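You operate a simulated robot arm through the tools that you are given. There is no shell and no other tool.

The job below is to be done with a simulated robot arm. You get a single attempt, and the scene is never put back.

TASK
Put a lid on both cartons on the bench and slot in the card with each one's order number.

The check looks at the end state, three seconds after you hand in, the way a careful person would. Anything else that was tipped, shoved, dropped, spilled or broken makes it a failure. Lids that push on must go on centred and level and be pressed home; caps that screw on are set level and turned clockwise until they are tight.

THE ROBOT
A 6-joint arm with a fingered hand, fixed in place. Base frame: the origin is on the floor under the middle of its stand, x ahead of it, y to its left, z up; the work surface is at about z = 860. Units: mm, degrees, N and s.
With the tool pointing down near the work surface it reaches from about 260 to 700 mm from the base axis. Its first joint turns from -166.0 to 166.0 degrees. Payload 4 kg.
Tool frame: the origin (TCP) lies between the finger pads and is the grasp point; the fingertips stand 26 mm ahead of it; z points along the fingers, y is the line along which they close. The gripper opens to 148 mm; its body begins 73 mm behind the TCP. The gripper is a hand of 3 fingers: y runs from the thumb to the fingers, the wrist lies at [0, 0, -239] in the tool frame, and closing takes about 1.5 s.
Orientation is told as [roll, pitch, yaw] about the base's x, y, z axes, in that order, counted from this pose: with the fingers straight down and closing along the base's y, the tool's x points along the base's -x, its y along +y and its z along -z.

THE INTERFACE
- The arm moves only by the tool servo_tool. Its arguments are lists of equal length, an entry for each row: "claw": the gripper command, from -1 (fully open) to 1 (shut), values between in proportion; "dp": the shift along the tool's x, y, z in mm, a list of three; "rotation": the turn, a rotation vector about the tool's x, y, z in degrees, a list of three. In form: {"claw": [claw, ...], "dp": [[tx, ty, tz], ...], "rotation": [[wx, wy, wz], ...]}. A call has 1 to 20 rows; each row shifts and turns the commanded pose from where the row before left it, along the tool's axes as they then stand. Rows are played at 5 a second. More than 50 mm and 8.6 degrees between two rows, or a gripper value outside its range, and nothing of the call is played. Where a pose cannot be reached the arm comes as near as it can. A force on the tool above 40 N (or 10 N above the force at the start of the call, whichever is more), or a blocked arm, ends the call early, and 0.2 s more pass. The fingers move at their own pace (about 153 mm/s each) and stop on an object; they squeeze with about 25 N. The grip force told is the motor's: it shows also when the fingers shut on nothing. Time passes only in rows, and 0.2 s behind the last, so rows that do not move let the fingers close. It gives the time, the measured TCP pose, the force on the tool (base axes), the opening and the grip force at its end, in the units of the frame above (readings bear some noise), with the torque about the TCP (base axes, N m) and any sound that the robot's microphone picked up, and new pictures: "views" is both (left out), scene, wrist or none.
- Cameras (640 x 400 px; columns grow to the right, rows downward): "scene" is fixed at [219.7, 647.7, 1595.5]; the picture's right is [-0.80, -0.60, 0.00], its down [-0.37, 0.49, -0.79] and it looks along [0.48, -0.63, -0.61] (base axes); focal length 309 px, centre (320, 200). "wrist" rides on the gripper at [68, -39, -90] in the tool frame; the picture's right is [0.50, 0.87, 0.00], its down [-0.66, 0.38, -0.65] and it looks along [-0.57, 0.33, 0.76] (tool axes); focal length 222 px, centre (320, 200).
- lift_body(by): moves the trunk up (or, below 0, down) by that many mm; the arm rides with it, the base frame stays. It gives what a move gives, with no picture.
- set_grasp(shape): the hand has 3 fingers and takes this shape, open, in about a second: jaw (thumb against the fingers, like two jaws); tri (thumb and two fingers); tip (a fingertip pinch); poke (one finger out to press); point (the index stretched); flat (the hand flat); cup (the hand cupped); fist (a fist). The gripper value then closes the fingers along that shape, each until it touches; the sizes above hold for jaw. It gives what a move gives, with no picture.
- probe_pixels(camera, pixels): for up to 12 pixels [column, row] of the newest picture of that camera ("zoom" is the newest enlarged one), the place [x, y, z] in the base frame of the surface seen there, good to about 3 mm. No time passes.
- enlarge(camera, box): a new picture of the part [left, top, right, bottom] of that camera's present view, enlarged. No time passes.
- finish_job(): hands the job in; it is judged then, once.

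Leave the gripper open and the arm clear of the work at the hand-in unless told otherwise.

The tools are called after ">>>" by a JSON object that holds its "api" and its "payload". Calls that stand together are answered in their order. servo_tool: Moves the arm, as the interface text tells. Its arguments: {"type":"object","properties":{"claw":{"type":"array","items":{"type":"number"}},"dp":{"type":"array","items":{"type":"array","items":{"type":"number"}}},"rotation":{"type":"array","items":{"type":"array","items":{"type":"number"}}},"views":{"type":"string","enum":["both","scene","wrist","none"]}},"required":["claw","dp","rotation"]} The other tools are called the same way: lift_body (by) moves the trunk up or down; set_grasp (shape) gives the hand a shape; probe_pixels (camera, pixels) gives the place of the surface under pixels of a picture; enlarge (camera, box) takes an enlarged picture of a part of a camera's view; finish_job () hands the job in.

At the start:

```text
t: 0.0
ee_pos: [400.1, -113.5, 1188.4]
ee_rot: [0.1, 0.0, 0.1]
force: [0.4, 0.1, 0.0]
torque: [0.03, 0.01, 0.0]
width: 148.0
grip_force: 0.1
shape: jaw
trunk travel left (down, up): [-275.0, 42.0]
```

scene: 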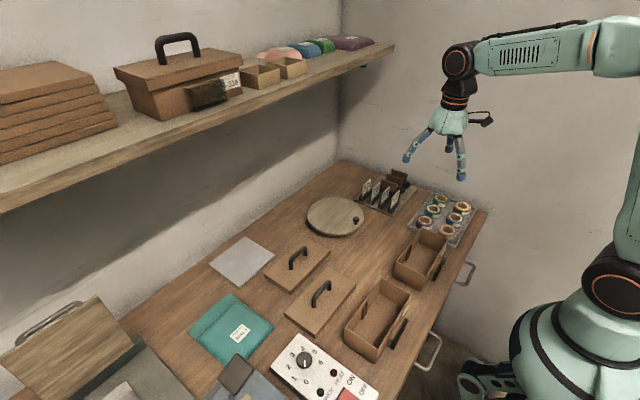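
wrist: 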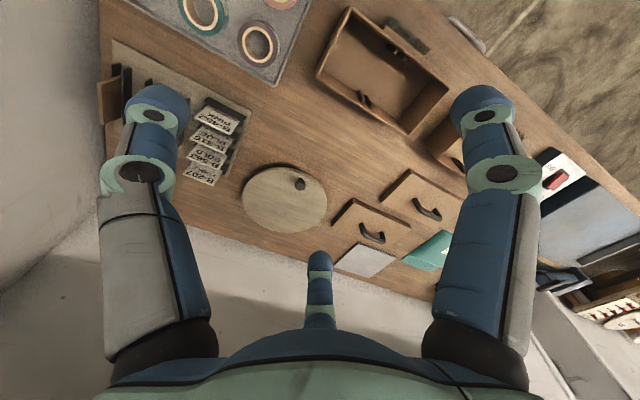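

I see two open cartons at scene (420,258) and (378,318), two lids with handles at (297,266) and (320,300), a rack of cards at (385,190), and labelled items around. First I'll enlarge several parts of the scene to read labels.

>>> {"api": "enlarge", "payload": {"camera": "scene", "box": [330, 160, 490, 260]}}

>>> {"api": "enlarge", "payload": {"camera": "scene", "box": [320, 220, 480, 370]}}

>>> {"api": "enlarge", "payload": {"camera": "scene", "box": [180, 230, 380, 390]}}

>>> {"api": "enlarge", "payload": {"camera": "scene", "box": [100, 20, 260, 120]}}

>>> {"api": "enlarge", "payload": {"camera": "wrist", "box": [90, 40, 260, 200]}}

>>> {"api": "enlarge", "payload": {"camera": "wrist", "box": [310, 0, 600, 200]}}

```text
4.00 times, centred on (410, 210) of scene
```

zoom: 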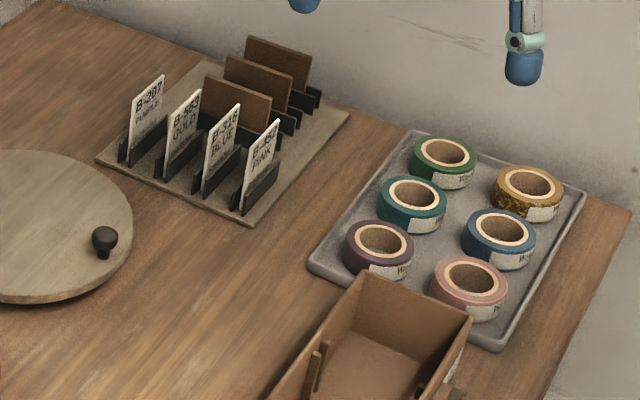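

```text
2.67 times, centred on (400, 295) of scene
```

zoom: 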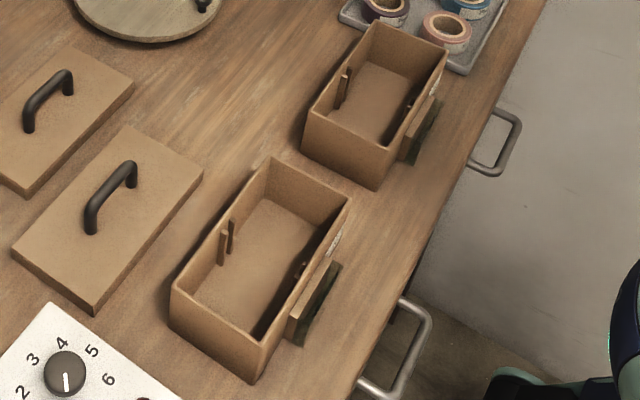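

```text
2.50 times, centred on (280, 310) of scene
```

zoom: 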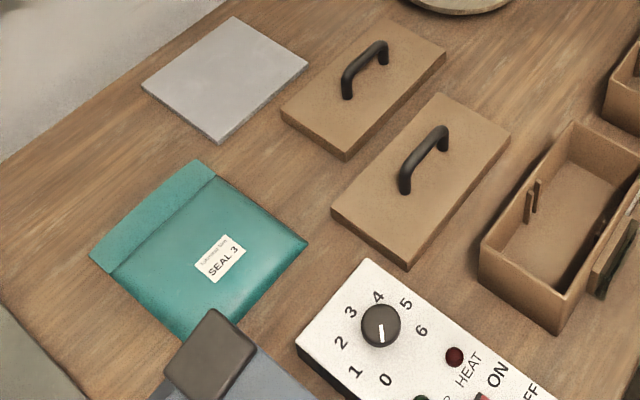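

```text
4.00 times, centred on (180, 70) of scene
```

zoom: 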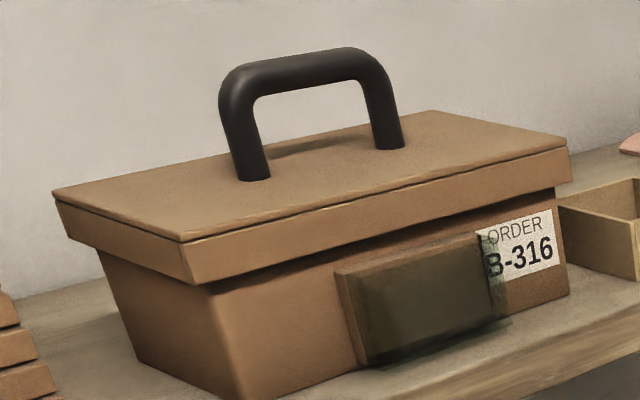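

```text
2.50 times, centred on (175, 120) of wrist
```

zoom: 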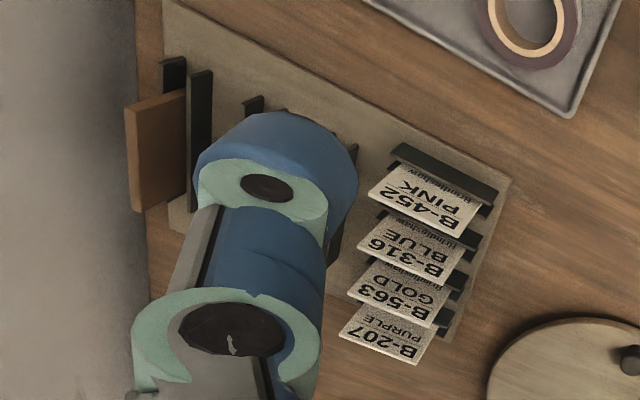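

```text
2.00 times, centred on (455, 100) of wrist
```

zoom: 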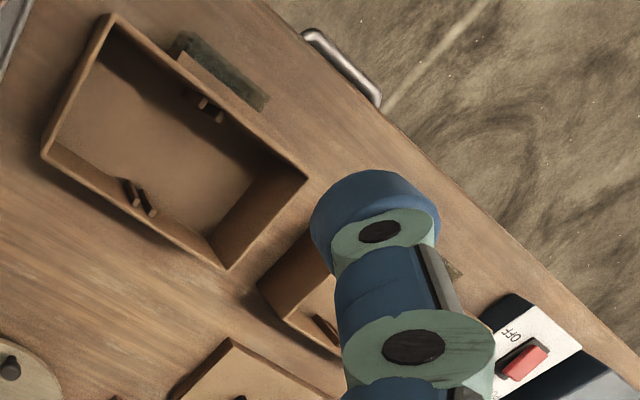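

The cards read B-452 PINK, B-316 BLUE, B-563 GOLD and B-207 PURPLE. The cartons' labels are on the side facing the robot. I'll probe the corners of the cartons, lids, cards and pockets next.

>>> {"api": "enlarge", "payload": {"camera": "scene", "box": [384, 220, 464, 300]}}

>>> {"api": "enlarge", "payload": {"camera": "scene", "box": [335, 265, 435, 365]}}

>>> {"api": "probe_pixels", "payload": {"camera": "scene", "pixels": [[414, 229], [447, 239], [431, 290], [396, 272], [389, 280], [411, 296], [386, 361], [344, 330], [425, 285], [395, 345], [415, 255], [370, 320]]}}

>>> {"api": "probe_pixels", "payload": {"camera": "scene", "pixels": [[307, 240], [329, 254], [293, 290], [263, 276], [328, 272], [355, 286], [320, 333], [286, 313], [298, 252], [320, 286], [290, 262], [330, 284]]}}

```text
5.00 times, centred on (424, 260) of scene
```

zoom: 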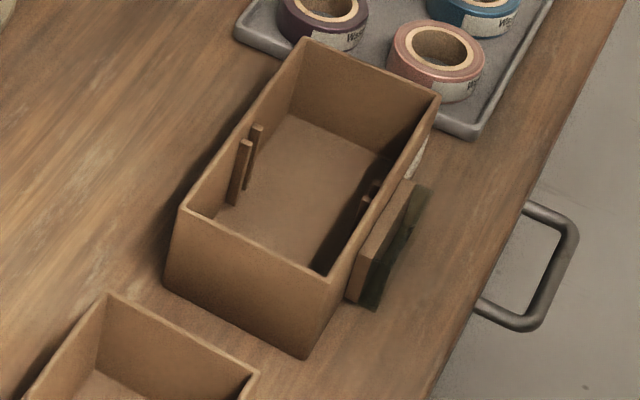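

```text
4.00 times, centred on (385, 315) of scene
```

zoom: 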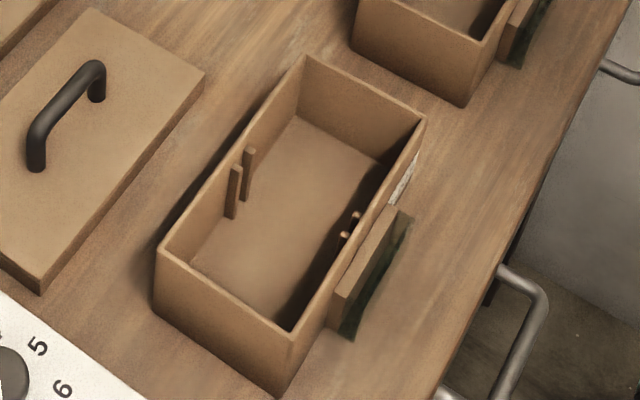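

```text
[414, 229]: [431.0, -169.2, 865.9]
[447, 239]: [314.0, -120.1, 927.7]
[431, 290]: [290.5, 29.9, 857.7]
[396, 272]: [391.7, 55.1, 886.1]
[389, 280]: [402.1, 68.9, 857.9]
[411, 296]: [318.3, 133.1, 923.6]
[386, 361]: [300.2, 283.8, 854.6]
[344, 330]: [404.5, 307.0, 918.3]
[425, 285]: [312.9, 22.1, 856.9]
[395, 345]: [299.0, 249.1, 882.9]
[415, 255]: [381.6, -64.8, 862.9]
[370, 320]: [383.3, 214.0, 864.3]
```

```text
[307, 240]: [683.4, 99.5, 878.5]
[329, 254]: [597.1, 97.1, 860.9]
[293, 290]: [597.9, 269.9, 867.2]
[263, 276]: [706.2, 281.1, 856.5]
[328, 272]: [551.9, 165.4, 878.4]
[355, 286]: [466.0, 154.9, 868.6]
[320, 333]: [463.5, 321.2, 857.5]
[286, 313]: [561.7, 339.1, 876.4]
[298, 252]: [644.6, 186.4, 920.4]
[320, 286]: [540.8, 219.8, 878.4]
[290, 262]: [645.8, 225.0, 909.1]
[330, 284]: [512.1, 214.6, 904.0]
```

Next I'll probe carton B's rim corners, its pocket and its lid more finely, using the newest zoom picture.

>>> {"api": "probe_pixels", "payload": {"camera": "zoom", "pixels": [[306, 57], [423, 118], [293, 335], [161, 249], [231, 155], [360, 95], [225, 293], [355, 232], [397, 207], [340, 294], [370, 250], [412, 215]]}}

>>> {"api": "probe_pixels", "payload": {"camera": "zoom", "pixels": [[250, 150], [237, 168], [356, 215], [344, 235], [232, 215], [246, 198], [410, 175], [405, 190], [345, 328], [350, 320], [380, 280], [400, 240]]}}

```text
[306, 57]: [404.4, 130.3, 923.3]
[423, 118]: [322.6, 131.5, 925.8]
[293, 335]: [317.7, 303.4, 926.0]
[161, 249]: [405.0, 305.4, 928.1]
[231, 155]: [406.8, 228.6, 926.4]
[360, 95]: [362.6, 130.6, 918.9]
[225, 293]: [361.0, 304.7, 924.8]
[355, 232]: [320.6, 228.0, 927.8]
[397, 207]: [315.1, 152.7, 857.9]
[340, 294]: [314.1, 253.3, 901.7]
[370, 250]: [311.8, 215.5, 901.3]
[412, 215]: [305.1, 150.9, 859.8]
```

```text
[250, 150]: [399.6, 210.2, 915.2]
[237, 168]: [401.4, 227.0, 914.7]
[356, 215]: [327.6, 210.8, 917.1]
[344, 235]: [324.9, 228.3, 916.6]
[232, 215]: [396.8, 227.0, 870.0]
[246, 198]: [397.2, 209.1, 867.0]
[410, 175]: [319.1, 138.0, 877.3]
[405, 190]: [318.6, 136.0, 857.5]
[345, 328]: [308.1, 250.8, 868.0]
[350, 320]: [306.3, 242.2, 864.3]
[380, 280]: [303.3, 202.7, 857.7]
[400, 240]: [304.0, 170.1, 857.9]
```

Carton B measures about x 319–407, y 130–306, with its rim at 926. Next I'll zoom on carton A and then on the lids, probing each one finely.

>>> {"api": "enlarge", "payload": {"camera": "scene", "box": [384, 220, 464, 300]}}

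>>> {"api": "probe_pixels", "payload": {"camera": "zoom", "pixels": [[305, 39], [438, 97], [333, 281], [182, 208], [243, 124], [388, 187], [258, 127], [244, 143], [376, 184], [363, 200], [406, 184], [360, 256]]}}

>>> {"api": "probe_pixels", "payload": {"camera": "zoom", "pixels": [[380, 225], [428, 190], [425, 140], [424, 160], [370, 305], [400, 250], [310, 357], [166, 288], [300, 200], [235, 203], [246, 188], [420, 225]]}}

>>> {"api": "enlarge", "payload": {"camera": "scene", "box": [255, 230, 365, 340]}}

```text
5.00 times, centred on (424, 260) of scene
```

zoom: 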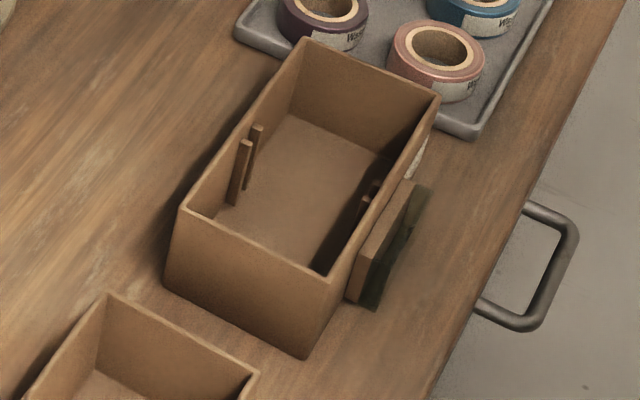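

```text
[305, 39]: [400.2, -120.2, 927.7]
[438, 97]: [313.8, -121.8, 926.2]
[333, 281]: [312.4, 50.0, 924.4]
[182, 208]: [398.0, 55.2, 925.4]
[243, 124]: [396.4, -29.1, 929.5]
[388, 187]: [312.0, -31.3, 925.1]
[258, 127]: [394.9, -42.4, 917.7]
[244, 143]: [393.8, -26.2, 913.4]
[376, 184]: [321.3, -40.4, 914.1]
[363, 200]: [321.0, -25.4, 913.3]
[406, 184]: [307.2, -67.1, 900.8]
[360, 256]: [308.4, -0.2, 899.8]
```

```text
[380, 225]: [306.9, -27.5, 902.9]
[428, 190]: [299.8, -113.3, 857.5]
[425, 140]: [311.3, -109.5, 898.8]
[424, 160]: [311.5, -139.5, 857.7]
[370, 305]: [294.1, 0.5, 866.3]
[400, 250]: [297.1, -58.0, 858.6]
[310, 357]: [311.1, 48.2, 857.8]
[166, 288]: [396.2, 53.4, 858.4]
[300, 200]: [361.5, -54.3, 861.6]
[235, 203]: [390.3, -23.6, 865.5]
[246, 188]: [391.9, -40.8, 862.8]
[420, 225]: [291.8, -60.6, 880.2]
```

```text
3.64 times, centred on (310, 285) of scene
```

zoom: 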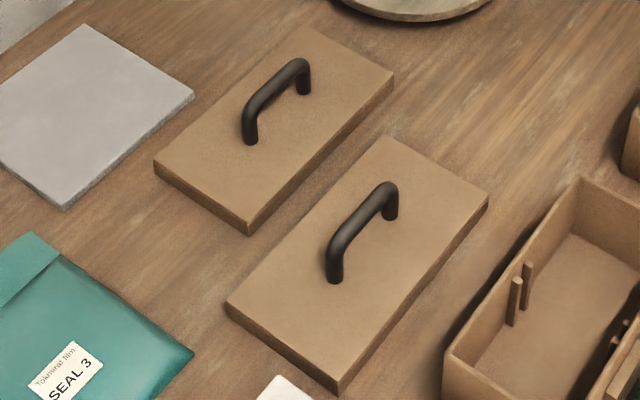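

Both cartons look the same size, about 88 x 176 mm. Carton A is centred near (356, -33). Now I'll probe the lid corners and handles in this zoom.

>>> {"api": "probe_pixels", "payload": {"camera": "zoom", "pixels": [[307, 29], [392, 73], [249, 219], [156, 161], [386, 139], [486, 194], [340, 377], [229, 302], [300, 60], [249, 110], [386, 185], [336, 240]]}}

>>> {"api": "probe_pixels", "payload": {"camera": "zoom", "pixels": [[305, 80], [272, 88], [250, 140], [390, 210], [355, 218], [335, 275], [394, 92], [250, 233], [340, 393], [487, 208], [320, 115], [410, 240]]}}

```text
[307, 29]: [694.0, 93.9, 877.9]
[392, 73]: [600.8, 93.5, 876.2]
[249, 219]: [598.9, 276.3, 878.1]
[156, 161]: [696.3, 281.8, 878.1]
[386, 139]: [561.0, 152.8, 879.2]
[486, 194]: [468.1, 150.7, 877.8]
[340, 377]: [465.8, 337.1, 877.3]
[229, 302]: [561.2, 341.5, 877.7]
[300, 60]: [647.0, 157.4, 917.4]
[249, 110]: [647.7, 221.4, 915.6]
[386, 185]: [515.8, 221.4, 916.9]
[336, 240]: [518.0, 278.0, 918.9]
```

```text
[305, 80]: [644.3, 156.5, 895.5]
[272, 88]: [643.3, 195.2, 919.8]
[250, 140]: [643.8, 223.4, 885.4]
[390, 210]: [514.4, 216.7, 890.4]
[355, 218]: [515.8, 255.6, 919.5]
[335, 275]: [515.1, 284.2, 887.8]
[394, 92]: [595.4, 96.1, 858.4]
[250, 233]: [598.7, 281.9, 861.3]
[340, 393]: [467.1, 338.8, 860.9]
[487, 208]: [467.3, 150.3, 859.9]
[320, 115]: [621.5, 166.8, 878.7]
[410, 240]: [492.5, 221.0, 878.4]
```

The lids measure about 96 x 188 mm. Lid 1 is centred at (648,188) and lid 2 at (514,245), each with a handle bar along y and its top at z≈919. Now I'll zoom in on the card rack and probe it.

>>> {"api": "enlarge", "payload": {"camera": "scene", "box": [350, 165, 430, 215]}}

>>> {"api": "probe_pixels", "payload": {"camera": "zoom", "pixels": [[180, 80], [262, 110], [338, 137], [410, 172], [150, 110], [220, 140], [300, 165], [370, 200], [390, 110], [440, 55], [480, 20], [300, 250]]}}

```text
8.00 times, centred on (390, 190) of scene
```

zoom: 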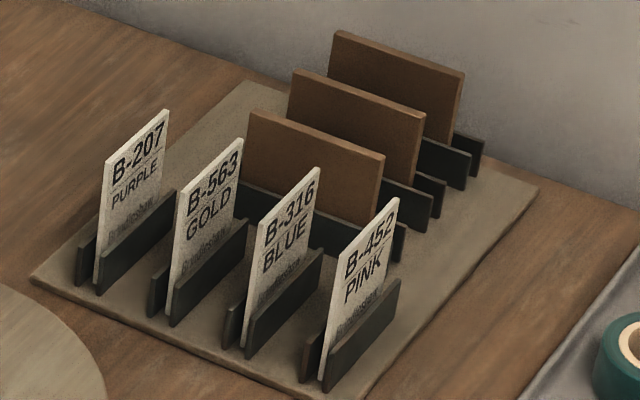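

```text
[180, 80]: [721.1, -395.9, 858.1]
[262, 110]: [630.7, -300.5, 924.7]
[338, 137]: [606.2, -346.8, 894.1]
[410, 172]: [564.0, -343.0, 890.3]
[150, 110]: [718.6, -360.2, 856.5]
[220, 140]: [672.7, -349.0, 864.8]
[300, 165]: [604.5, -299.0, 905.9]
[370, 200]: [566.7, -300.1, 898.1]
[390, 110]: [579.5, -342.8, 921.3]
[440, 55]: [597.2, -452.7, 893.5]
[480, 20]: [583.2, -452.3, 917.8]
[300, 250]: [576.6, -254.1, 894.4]
```

Next I'll probe the card corners and the rails they stand in.

>>> {"api": "probe_pixels", "payload": {"camera": "zoom", "pixels": [[397, 202], [344, 246], [322, 372], [385, 270], [318, 172], [262, 216], [240, 340], [305, 240], [310, 365], [335, 385], [398, 284], [330, 360]]}}

>>> {"api": "probe_pixels", "payload": {"camera": "zoom", "pixels": [[240, 142], [183, 188], [170, 308], [166, 114], [104, 160], [98, 278], [232, 335], [320, 255], [252, 345], [160, 305], [247, 222], [85, 275]]}}

```text
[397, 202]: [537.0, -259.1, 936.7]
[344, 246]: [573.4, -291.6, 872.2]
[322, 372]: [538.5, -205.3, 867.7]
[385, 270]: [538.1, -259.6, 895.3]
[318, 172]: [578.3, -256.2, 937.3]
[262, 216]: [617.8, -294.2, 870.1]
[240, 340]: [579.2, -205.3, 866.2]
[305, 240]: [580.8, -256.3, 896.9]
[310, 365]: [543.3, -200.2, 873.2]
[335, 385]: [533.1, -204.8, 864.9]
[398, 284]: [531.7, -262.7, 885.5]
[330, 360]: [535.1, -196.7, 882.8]
```

```text
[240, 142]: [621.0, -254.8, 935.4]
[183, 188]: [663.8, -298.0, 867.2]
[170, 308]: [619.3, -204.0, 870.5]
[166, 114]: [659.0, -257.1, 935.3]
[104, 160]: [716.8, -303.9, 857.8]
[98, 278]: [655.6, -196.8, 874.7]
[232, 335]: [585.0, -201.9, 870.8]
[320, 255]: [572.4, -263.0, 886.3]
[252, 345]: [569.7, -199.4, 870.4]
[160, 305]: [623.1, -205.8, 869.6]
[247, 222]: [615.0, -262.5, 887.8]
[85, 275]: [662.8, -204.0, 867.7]
```

The cards stand in planes of constant x (452 at x≈538, 316 at 579, 563 at 620, 207 at 659), with their printed faces toward the robot and tops at z≈936. Next I'll bring the wrist camera in front of carton A to read its label and inspect the pocket.

>>> {"api": "servo_tool", "payload": {"claw": [-1, -1, -1, -1, -1, -1, -1], "dp": [[22, 10, 30], [22, 10, 30], [22, 10, 30], [22, 11, 30], [22, 11, 30], [20, 10, 28], [0, 0, 0]], "rotation": [[0, 0, 0], [0, 0, 0], [0, 0, 0], [0, 0, 0], [0, 0, 0], [0, 0, 0], [0, 0, 0]]}}

```text
t: 1.6
ee_pos: [268.9, -54.5, 1011.1]
ee_rot: [0.0, 0.1, 0.1]
force: [0.7, -0.1, -0.7]
torque: [-0.02, -0.03, -0.02]
width: 147.9
grip_force: 0.0
shape: jaw
trunk travel left (down, up): [-275.0, 42.0]
```

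scene: 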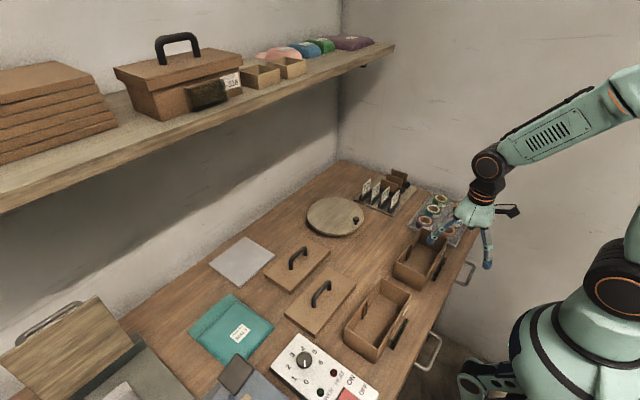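
wrist: 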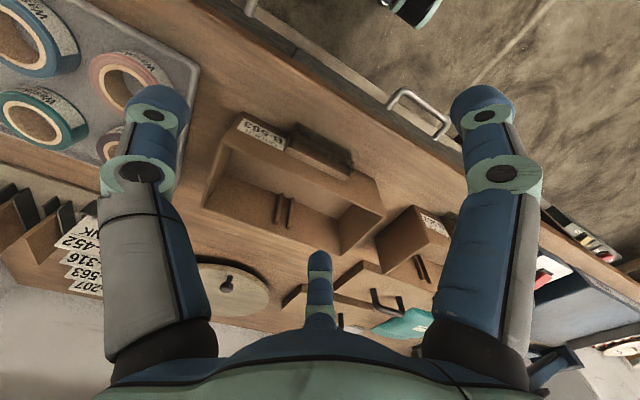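

The label on carton A is visible at wrist (262,134). I'll enlarge it along with the pocket at (320,150) and carton B's label at (432,222).

>>> {"api": "enlarge", "payload": {"camera": "wrist", "box": [220, 100, 380, 200]}}

>>> {"api": "enlarge", "payload": {"camera": "wrist", "box": [390, 195, 470, 245]}}

```text
4.00 times, centred on (300, 150) of wrist
```

zoom: 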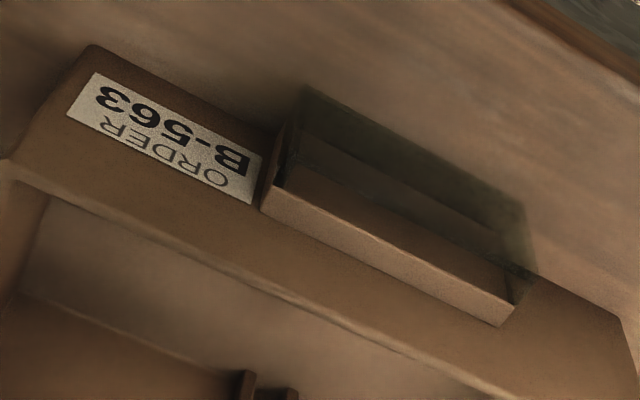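

```text
8.00 times, centred on (430, 220) of wrist
```

zoom: 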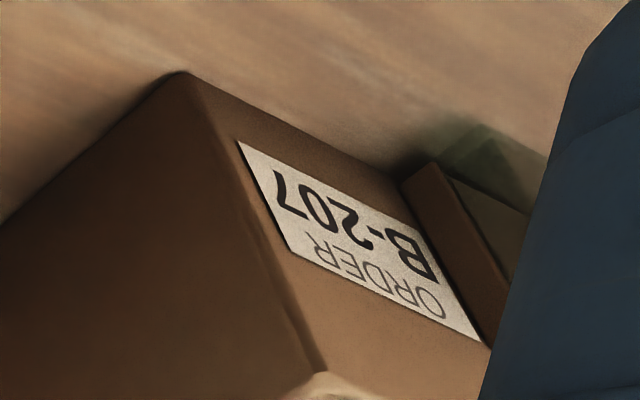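

Carton A is ORDER B-563 (GOLD card) and carton B is ORDER B-207 (PURPLE card). Next I'll zoom on pocket A and probe its geometry.

>>> {"api": "enlarge", "payload": {"camera": "wrist", "box": [280, 115, 360, 185]}}

>>> {"api": "probe_pixels", "payload": {"camera": "zoom", "pixels": [[180, 220], [190, 130], [320, 160], [350, 230], [480, 290], [500, 250], [560, 310], [450, 330], [330, 270], [200, 170], [380, 190], [540, 240]]}}

```text
5.71 times, centred on (320, 150) of wrist
```

zoom: 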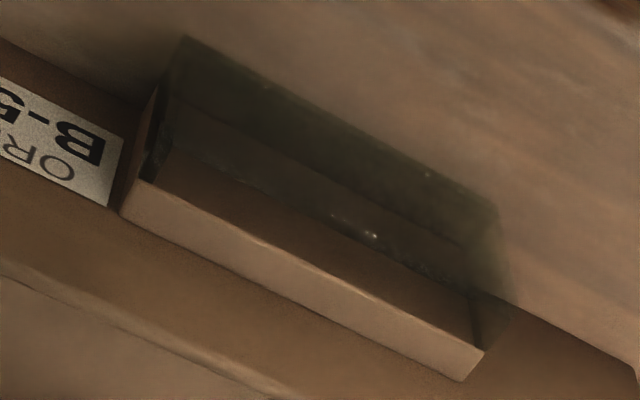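

```text
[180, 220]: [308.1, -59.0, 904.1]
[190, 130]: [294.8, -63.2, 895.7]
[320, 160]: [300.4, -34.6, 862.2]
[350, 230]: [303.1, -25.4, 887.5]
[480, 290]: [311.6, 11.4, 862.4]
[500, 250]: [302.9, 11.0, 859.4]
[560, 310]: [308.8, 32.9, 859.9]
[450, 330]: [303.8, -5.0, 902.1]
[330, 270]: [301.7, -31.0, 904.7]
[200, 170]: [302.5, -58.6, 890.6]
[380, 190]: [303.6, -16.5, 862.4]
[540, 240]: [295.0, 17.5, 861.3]
```

The pocket is a brown backing block at x≈302–312 with a clear dark pane at about x 294. The cards drop in from the top and will stand upright, reading toward the robot. Before grasping anything I need to see how the fingers look partly closed, so I'll rise to a clear height and close partially.

>>> {"api": "servo_tool", "payload": {"claw": [-1, -0.5, 0, 0.5, 0.75, 0.75, 0.75], "dp": [[0, 0, -40], [0, 0, -40], [0, 0, -20], [0, 0, 0], [0, 0, 0], [0, 0, 0], [0, 0, 0]], "rotation": [[0, 0, 0], [0, 0, 0], [0, 0, 0], [0, 0, 0], [0, 0, 0], [0, 0, 0], [0, 0, 0]]}}

>>> {"api": "enlarge", "payload": {"camera": "scene", "box": [430, 140, 530, 260]}}

```text
t: 3.2
ee_pos: [271.7, -52.1, 1113.2]
ee_rot: [0.0, 0.0, 0.1]
force: [0.3, -0.4, -0.3]
torque: [0.01, -0.01, 0.02]
width: 18.6
grip_force: 0.0
shape: jaw
trunk travel left (down, up): [-275.0, 42.0]
```

scene: 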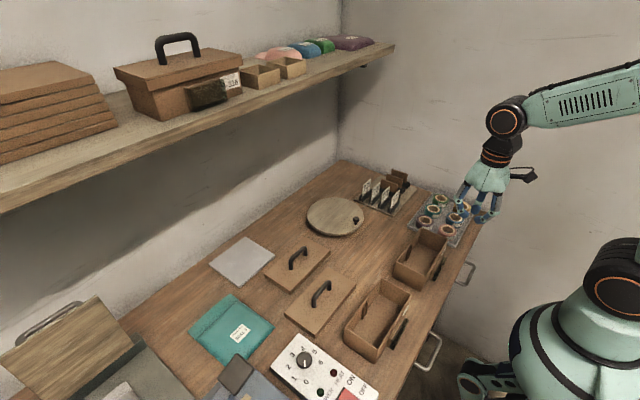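
wrist: 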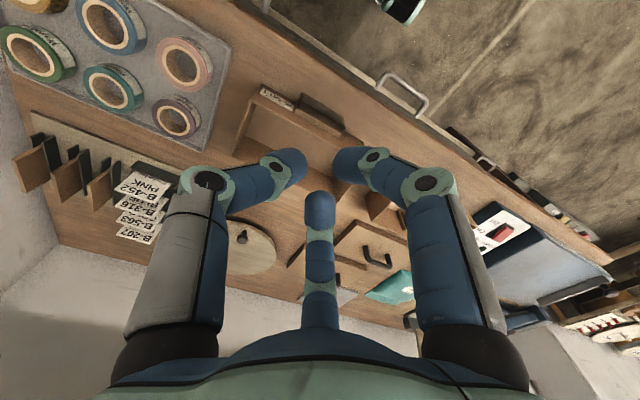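

```text
3.33 times, centred on (480, 200) of scene
```

zoom: 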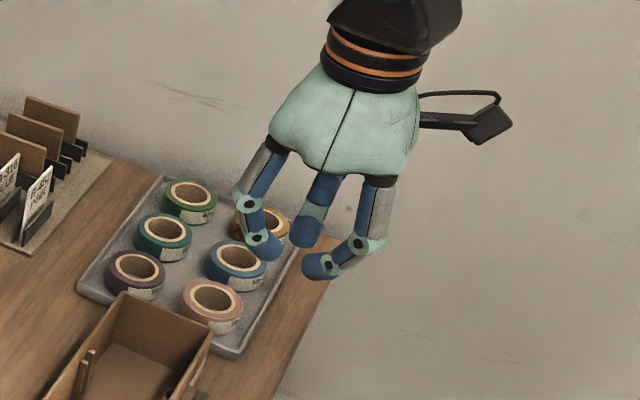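

The fingers curl inward toward the centre. I'll probe the fingertips in the wrist picture to learn their geometry at 18.6 mm opening.

>>> {"api": "probe_pixels", "payload": {"camera": "wrist", "pixels": [[300, 165], [340, 165], [319, 200], [265, 175], [375, 175], [319, 240], [205, 185], [435, 185], [319, 285], [280, 150], [360, 150], [300, 180]]}}

>>> {"api": "enlarge", "payload": {"camera": "wrist", "box": [240, 110, 400, 230]}}

```text
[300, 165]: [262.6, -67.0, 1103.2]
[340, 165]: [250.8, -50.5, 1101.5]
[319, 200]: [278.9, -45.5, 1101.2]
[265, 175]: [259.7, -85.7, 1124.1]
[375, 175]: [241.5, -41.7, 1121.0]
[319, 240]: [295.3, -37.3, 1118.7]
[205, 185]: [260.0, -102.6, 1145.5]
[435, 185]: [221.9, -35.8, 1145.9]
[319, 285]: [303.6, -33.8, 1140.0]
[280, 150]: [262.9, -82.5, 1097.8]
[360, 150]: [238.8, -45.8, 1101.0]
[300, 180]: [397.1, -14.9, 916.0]
```

```text
3.33 times, centred on (320, 170) of wrist
```

zoom: 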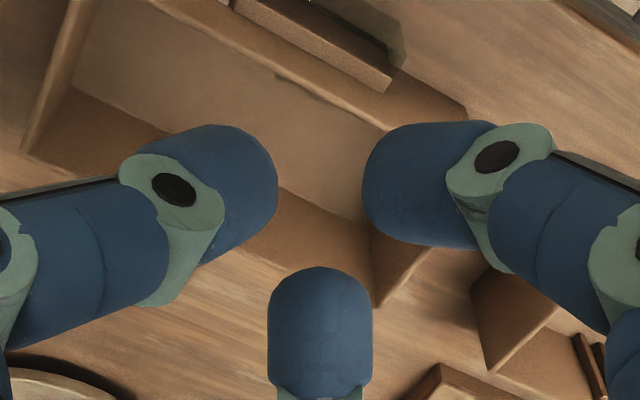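

I'd like to see the fully shut jaw posture, then the "tip" shape, before choosing one for the thin cards.

>>> {"api": "servo_tool", "payload": {"claw": [1, 1, 1, 1, 1], "dp": [[0, 0, 0], [0, 0, 0], [0, 0, 0], [0, 0, 0], [0, 0, 0]], "rotation": [[0, 0, 0], [0, 0, 0], [0, 0, 0], [0, 0, 0], [0, 0, 0]], "views": "wrist"}}

>>> {"api": "set_grasp", "payload": {"shape": "tip"}}

>>> {"api": "enlarge", "payload": {"camera": "wrist", "box": [0, 0, 640, 400]}}

>>> {"api": "enlarge", "payload": {"camera": "scene", "box": [430, 140, 530, 260]}}

>>> {"api": "servo_tool", "payload": {"claw": [0, 0.5, 0.5, 0.5, 0.5], "dp": [[0, 0, 0], [0, 0, 0], [0, 0, 0], [0, 0, 0], [0, 0, 0]], "rotation": [[0, 0, 0], [0, 0, 0], [0, 0, 0], [0, 0, 0], [0, 0, 0]], "views": "wrist"}}

>>> {"api": "servo_tool", "payload": {"claw": [0.75, 1, 1, 1, 1], "dp": [[0, 0, 0], [0, 0, 0], [0, 0, 0], [0, 0, 0], [0, 0, 0]], "rotation": [[0, 0, 0], [0, 0, 0], [0, 0, 0], [0, 0, 0], [0, 0, 0]], "views": "wrist"}}

```text
t: 4.4
ee_pos: [270.3, -51.8, 1111.7]
ee_rot: [0.1, 0.0, 0.1]
force: [0.2, 0.1, 0.4]
torque: [0.05, 0.01, 0.01]
width: 0.0
grip_force: 25.2
shape: jaw
trunk travel left (down, up): [-275.0, 42.0]
```

wrist: 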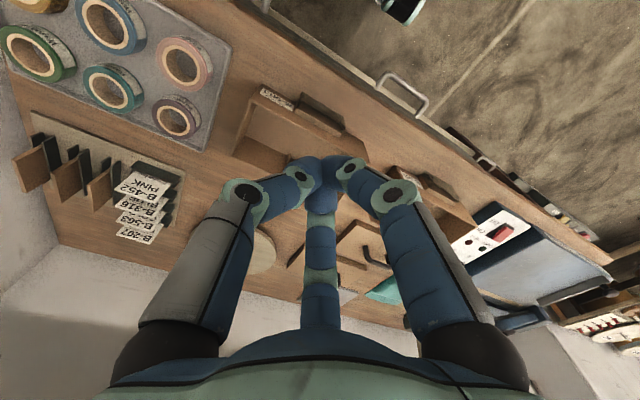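

```text
t: 5.3
ee_pos: [269.6, -51.5, 1111.8]
ee_rot: [0.0, 0.1, 0.1]
force: [-1.0, -0.2, 0.2]
torque: [0.02, -0.01, -0.01]
width: 148.2
grip_force: 0.2
shape: tip
trunk travel left (down, up): [-275.0, 42.0]
```

```text
1.00 times, centred on (320, 200) of wrist (not enlarged: the box is as wide or as high as the picture)
```

zoom: 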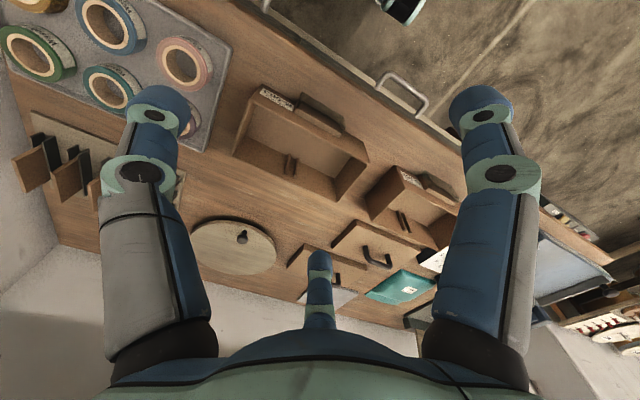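

```text
3.33 times, centred on (480, 200) of scene
```

zoom: 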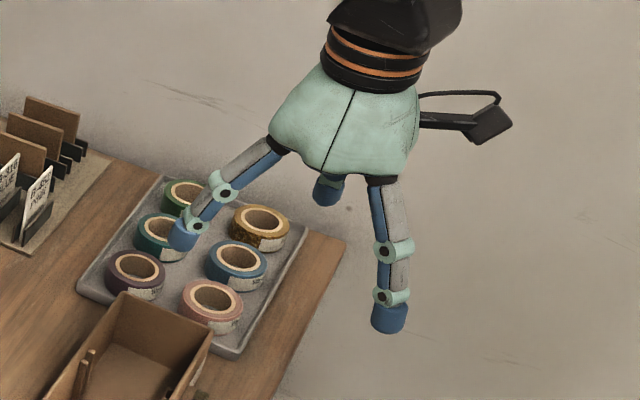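

```text
t: 6.5
ee_pos: [270.9, -51.8, 1113.0]
ee_rot: [0.1, 0.1, -0.1]
force: [0.6, 0.3, 0.2]
torque: [0.02, 0.0, 0.0]
width: 37.7
grip_force: 0.0
shape: tip
trunk travel left (down, up): [-275.0, 42.0]
```

wrist: 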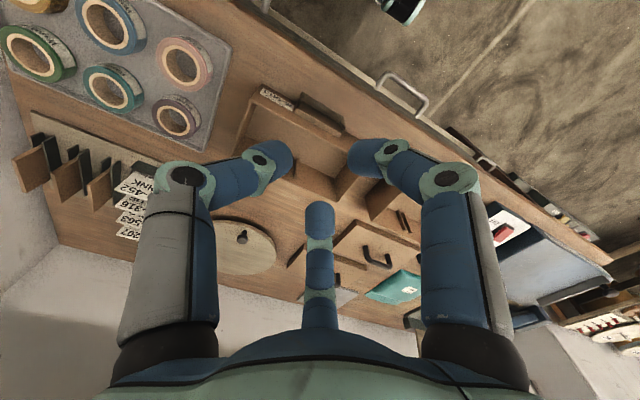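

```text
t: 7.7
ee_pos: [270.2, -51.2, 1111.0]
ee_rot: [0.0, 0.0, 0.1]
force: [0.2, 0.0, -0.6]
torque: [-0.04, 0.02, -0.03]
width: 0.0
grip_force: 24.2
shape: tip
trunk travel left (down, up): [-275.0, 42.0]
```

wrist: 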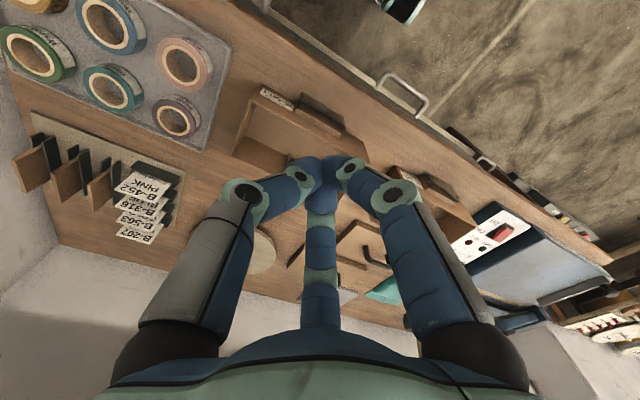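

The tip and jaw shapes look the same: a radial three-finger grip that meets at the centre. I'll go back to jaw and check where the shelf edge is before moving deeper, then turn the hand 90° so it closes along base x for the lid handles.

>>> {"api": "probe_pixels", "payload": {"camera": "scene", "pixels": [[100, 160], [200, 124], [300, 87], [380, 55], [240, 120], [120, 205], [395, 48], [60, 190], [130, 330], [280, 130], [335, 218], [356, 222]]}}

>>> {"api": "set_grasp", "payload": {"shape": "jaw"}}

>>> {"api": "servo_tool", "payload": {"claw": [-1, -1, -1, -1, -1, -1, -1, -1, -1, -1, -1, -1], "dp": [[0, 0, 0], [0, 0, 0], [0, 0, 0], [0, 0, 0], [0, 0, 0], [0, 0, 0], [0, 0, 0], [0, 0, 0], [0, 0, 0], [0, 0, 0], [0, 0, 0], [0, 0, 0]], "rotation": [[0, 0, -8.2], [0, 0, -8.2], [0, 0, -8.2], [0, 0, -8.2], [0, 0, -8.2], [0, 0, -8.2], [0, 0, -8.2], [0, 0, -8.2], [0, 0, -8.2], [0, 0, -8.2], [0, 0, -8], [0, 0, 0]]}}

```text
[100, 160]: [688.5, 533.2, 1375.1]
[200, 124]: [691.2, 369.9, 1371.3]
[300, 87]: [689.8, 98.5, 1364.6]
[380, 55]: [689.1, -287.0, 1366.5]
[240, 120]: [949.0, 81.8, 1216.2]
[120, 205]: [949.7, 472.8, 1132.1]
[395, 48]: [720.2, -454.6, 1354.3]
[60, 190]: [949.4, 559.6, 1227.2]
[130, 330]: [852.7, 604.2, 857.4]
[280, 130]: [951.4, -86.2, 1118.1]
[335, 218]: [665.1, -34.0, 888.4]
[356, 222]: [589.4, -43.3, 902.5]
```

```text
t: 8.6
ee_pos: [270.2, -53.3, 1112.5]
ee_rot: [0.0, 0.1, 0.1]
force: [-0.2, 0.8, 0.3]
torque: [0.01, -0.02, 0.01]
width: 147.9
grip_force: 0.1
shape: jaw
trunk travel left (down, up): [-275.0, 42.0]
```

```text
t: 11.2
ee_pos: [271.9, 24.5, 1107.4]
ee_rot: [-0.1, 0.9, 89.7]
force: [-0.7, 0.1, -0.6]
torque: [-0.03, 0.0, 0.02]
width: 148.0
grip_force: 0.1
shape: jaw
out of reach, approached as far as the arm can: row 9, 10, 11
trunk travel left (down, up): [-275.0, 42.0]
```

scene: 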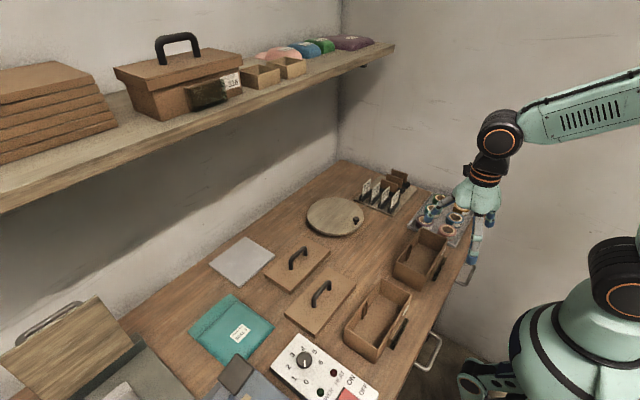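
wrist: 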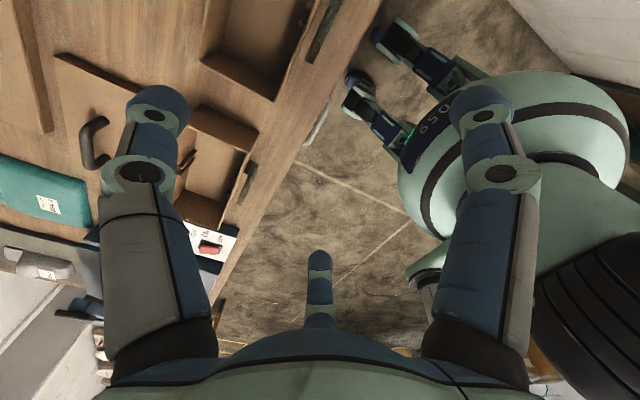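

At (270,-52) a yaw of +90 is just past a wrist limit, so the arm shifted sideways by itself. At lid 2 the azimuth is larger, so +90 should be comfortable there. I'll move over lid 2's handle near (515,250).

>>> {"api": "servo_tool", "payload": {"claw": [-1, -1, -1, -1, -1, -1, -1, -1, -1, -1], "dp": [[-28, -30, 0], [-28, -30, 0], [-28, -30, 0], [-28, -30, 0], [-28, -30, 10], [-28, -30, 10], [-28, -30, 10], [-28, -30, 10], [0, 0, 0], [0, 0, 0]], "rotation": [[0, 0, 0], [0, 0, 0], [0, 0, 0], [0, 0, 0], [0, 0, 0], [0, 0, 0], [0, 0, 0], [0, 0, 0], [0, 0, 0], [0, 0, 0]]}}

```text
t: 13.4
ee_pos: [509.5, 249.6, 1067.4]
ee_rot: [-0.1, 0.0, 90.1]
force: [-0.5, -0.3, 0.4]
torque: [-0.01, -0.04, 0.01]
width: 148.1
grip_force: 0.1
shape: jaw
trunk travel left (down, up): [-275.0, 42.0]
```

scene: 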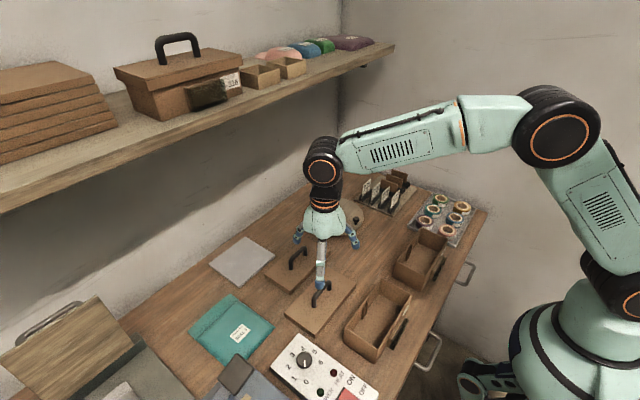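
wrist: 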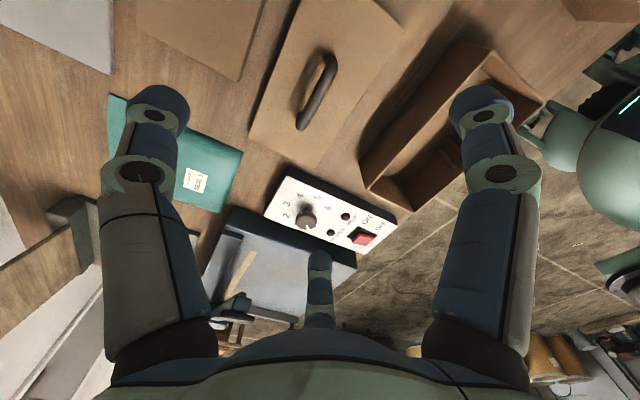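

The hand is now above lid 2 with a clean yaw of 90°. I'll zoom on the handle in the wrist view at about (315,90) and probe the handle and lid edges from there.

>>> {"api": "enlarge", "payload": {"camera": "wrist", "box": [240, 0, 400, 170]}}

>>> {"api": "probe_pixels", "payload": {"camera": "wrist", "pixels": [[331, 56], [302, 128], [315, 95], [323, 75], [308, 112], [250, 145], [318, 166], [300, 5], [398, 35], [270, 95], [360, 100], [285, 158]]}}

```text
2.35 times, centred on (320, 85) of wrist
```

zoom: 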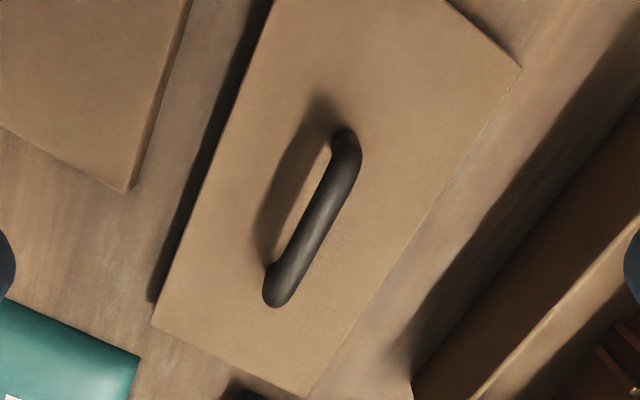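

```text
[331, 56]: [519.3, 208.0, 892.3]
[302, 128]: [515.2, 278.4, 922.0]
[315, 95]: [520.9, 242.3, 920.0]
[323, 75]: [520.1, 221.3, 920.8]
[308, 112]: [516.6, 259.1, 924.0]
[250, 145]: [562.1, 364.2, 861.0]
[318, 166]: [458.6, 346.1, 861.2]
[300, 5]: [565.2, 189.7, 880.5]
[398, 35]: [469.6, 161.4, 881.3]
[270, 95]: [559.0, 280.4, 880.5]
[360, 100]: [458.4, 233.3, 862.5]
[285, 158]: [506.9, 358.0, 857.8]
```

I'll probe the lid corners in this zoom for a better fix on its centre.

>>> {"api": "probe_pixels", "payload": {"camera": "zoom", "pixels": [[519, 69], [154, 320], [303, 388], [265, 15], [205, 190], [400, 250], [350, 330], [276, 300], [350, 140], [313, 225], [300, 210], [326, 235]]}}

```text
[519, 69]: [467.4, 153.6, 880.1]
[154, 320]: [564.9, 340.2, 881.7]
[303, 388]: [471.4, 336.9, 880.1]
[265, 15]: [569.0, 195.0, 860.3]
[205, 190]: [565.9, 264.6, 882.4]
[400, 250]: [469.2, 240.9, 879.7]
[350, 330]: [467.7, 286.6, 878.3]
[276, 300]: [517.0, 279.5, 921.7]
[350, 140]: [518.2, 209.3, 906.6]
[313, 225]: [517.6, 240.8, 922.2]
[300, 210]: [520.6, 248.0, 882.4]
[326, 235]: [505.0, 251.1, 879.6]
```

Lid 2 is centred near (516.5, 246) and its handle bar lies along y at x≈517, with its top at z≈921. I'll descend to z≈960 directly above it and look.

>>> {"api": "servo_tool", "payload": {"claw": [-0.4, -0.4, -0.4, -0.4, -0.4], "dp": [[3.6, -7.5, 27], [0, 0, 30], [0, 0, 30], [0, 0, 20], [0, 0, 0]], "rotation": [[0, 0, 0], [0, 0, 0], [0, 0, 0], [0, 0, 0], [0, 0, 0]]}}

>>> {"api": "enlarge", "payload": {"camera": "scene", "box": [260, 180, 400, 340]}}

```text
t: 14.6
ee_pos: [517.7, 245.4, 960.3]
ee_rot: [0.0, 0.1, 90.0]
force: [0.0, 0.6, -0.4]
torque: [-0.02, 0.01, 0.0]
width: 104.4
grip_force: 0.0
shape: jaw
trunk travel left (down, up): [-275.0, 42.0]
```

scene: 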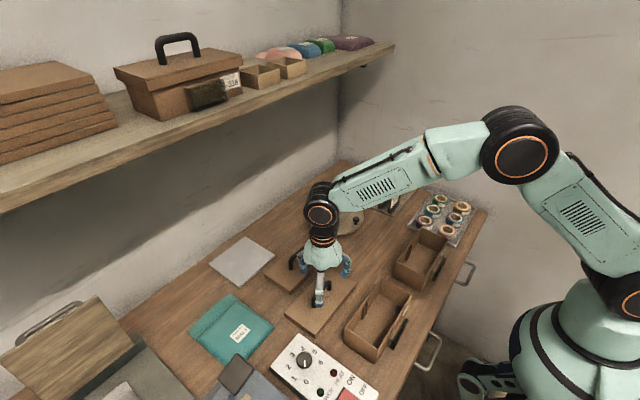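
wrist: 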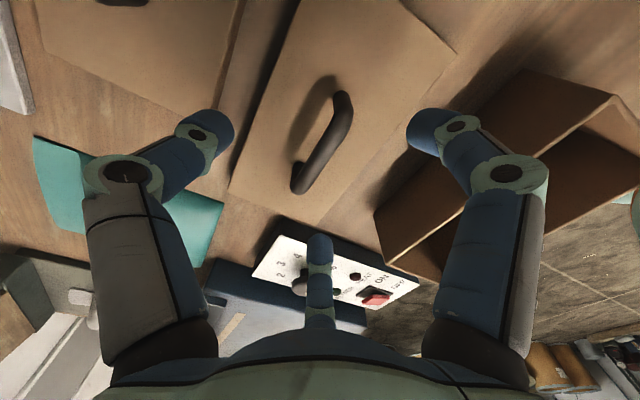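

```text
2.50 times, centred on (330, 260) of scene
```

zoom: 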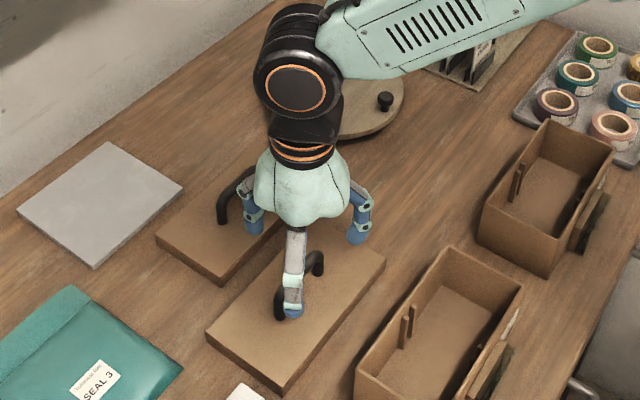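

All clear around the handle. I'll lower to z≈917 and then close on the bar.

>>> {"api": "servo_tool", "payload": {"claw": [-0.4, -0.4, -0.4, -0.4], "dp": [[0, 0, 15], [0, 0, 15], [0, 0, 13], [0, 0, 0]], "rotation": [[0, 0, 0], [0, 0, 0], [0, 0, 0], [0, 0, 0]]}}

>>> {"api": "enlarge", "payload": {"camera": "wrist", "box": [220, 60, 460, 260]}}

```text
t: 15.6
ee_pos: [519.1, 247.5, 918.0]
ee_rot: [0.0, 0.0, 90.0]
force: [-0.7, 0.1, -0.3]
torque: [-0.01, -0.01, -0.03]
width: 104.1
grip_force: 0.0
shape: jaw
trunk travel left (down, up): [-275.0, 42.0]
```

scene: 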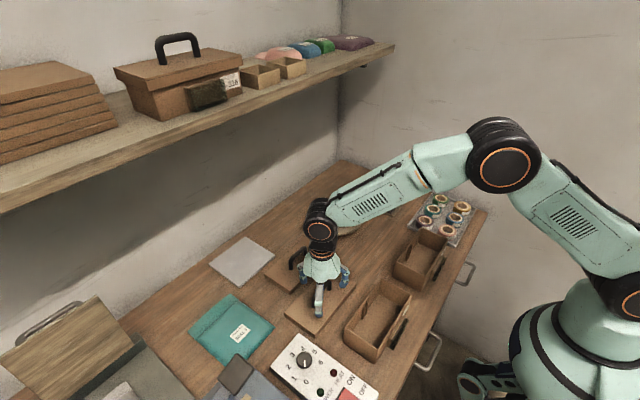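
wrist: 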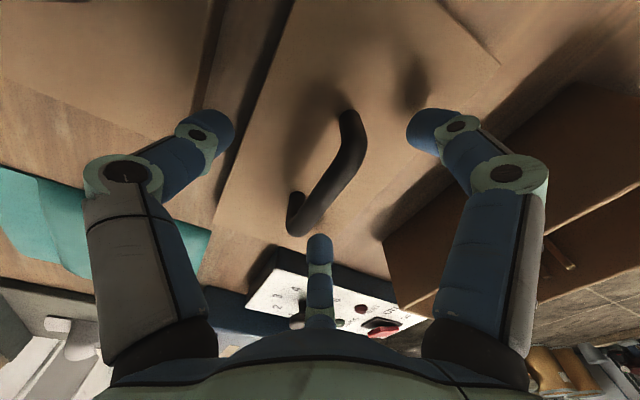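

```text
2.00 times, centred on (340, 160) of wrist
```

zoom: 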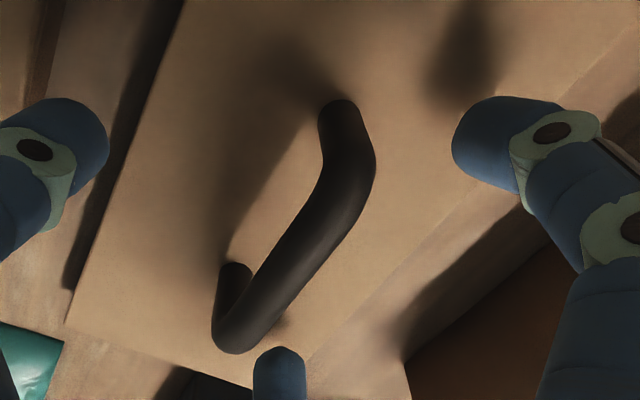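

The bar lies between the thumb (left) and the two fingers. Closing the hand now.

>>> {"api": "servo_tool", "payload": {"claw": [0, 0.5, 1, 1, 1, 1, 1], "dp": [[0, 0, 0], [0, 0, 0], [0, 0, 0], [0, 0, 0], [0, 0, 0], [0, 0, 0], [0, 0, 0]], "rotation": [[0, 0, 0], [0, 0, 0], [0, 0, 0], [0, 0, 0], [0, 0, 0], [0, 0, 0], [0, 0, 0]]}}

>>> {"api": "enlarge", "payload": {"camera": "wrist", "box": [220, 60, 460, 260]}}

>>> {"api": "enlarge", "payload": {"camera": "scene", "box": [270, 230, 370, 340]}}

```text
t: 17.2
ee_pos: [518.8, 247.6, 918.0]
ee_rot: [0.0, 0.0, 90.0]
force: [-0.9, -0.1, 0.3]
torque: [0.01, 0.02, -0.02]
width: 0.0
grip_force: 25.1
shape: jaw
trunk travel left (down, up): [-275.0, 42.0]
```

scene: 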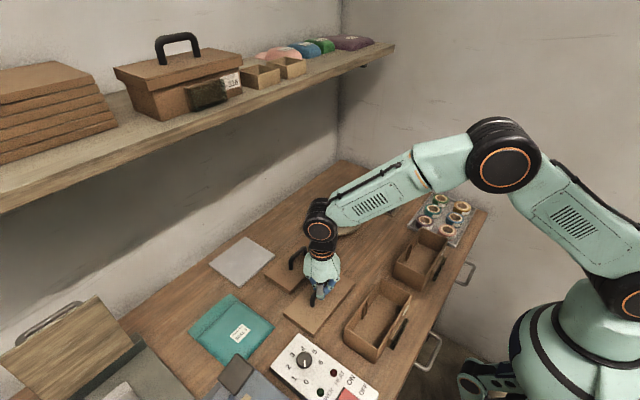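
wrist: 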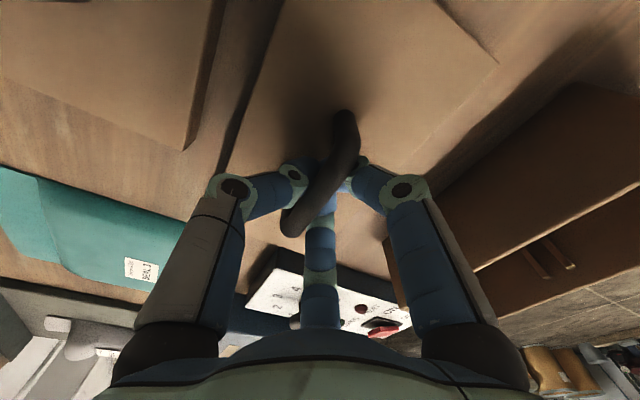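

```text
2.00 times, centred on (340, 160) of wrist
```

zoom: 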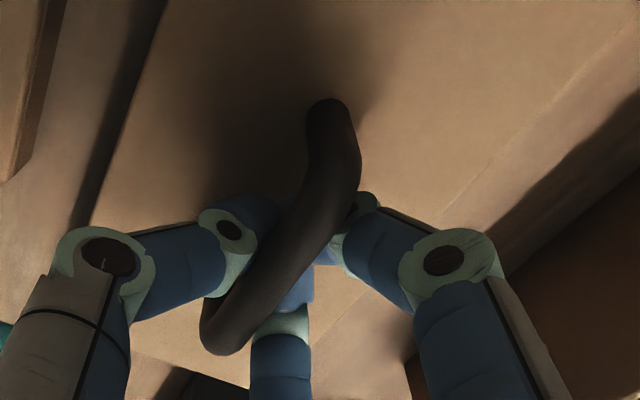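

```text
3.64 times, centred on (320, 285) of scene
```

zoom: 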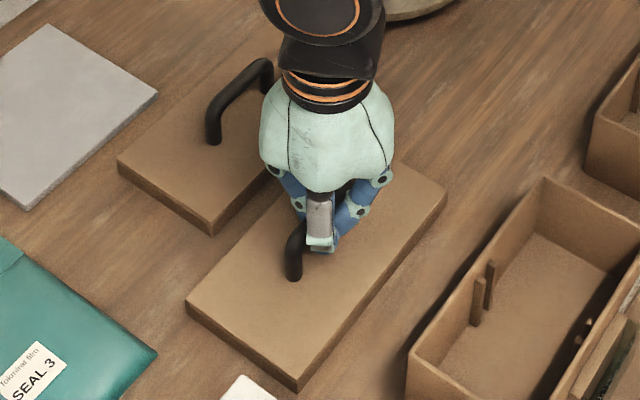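

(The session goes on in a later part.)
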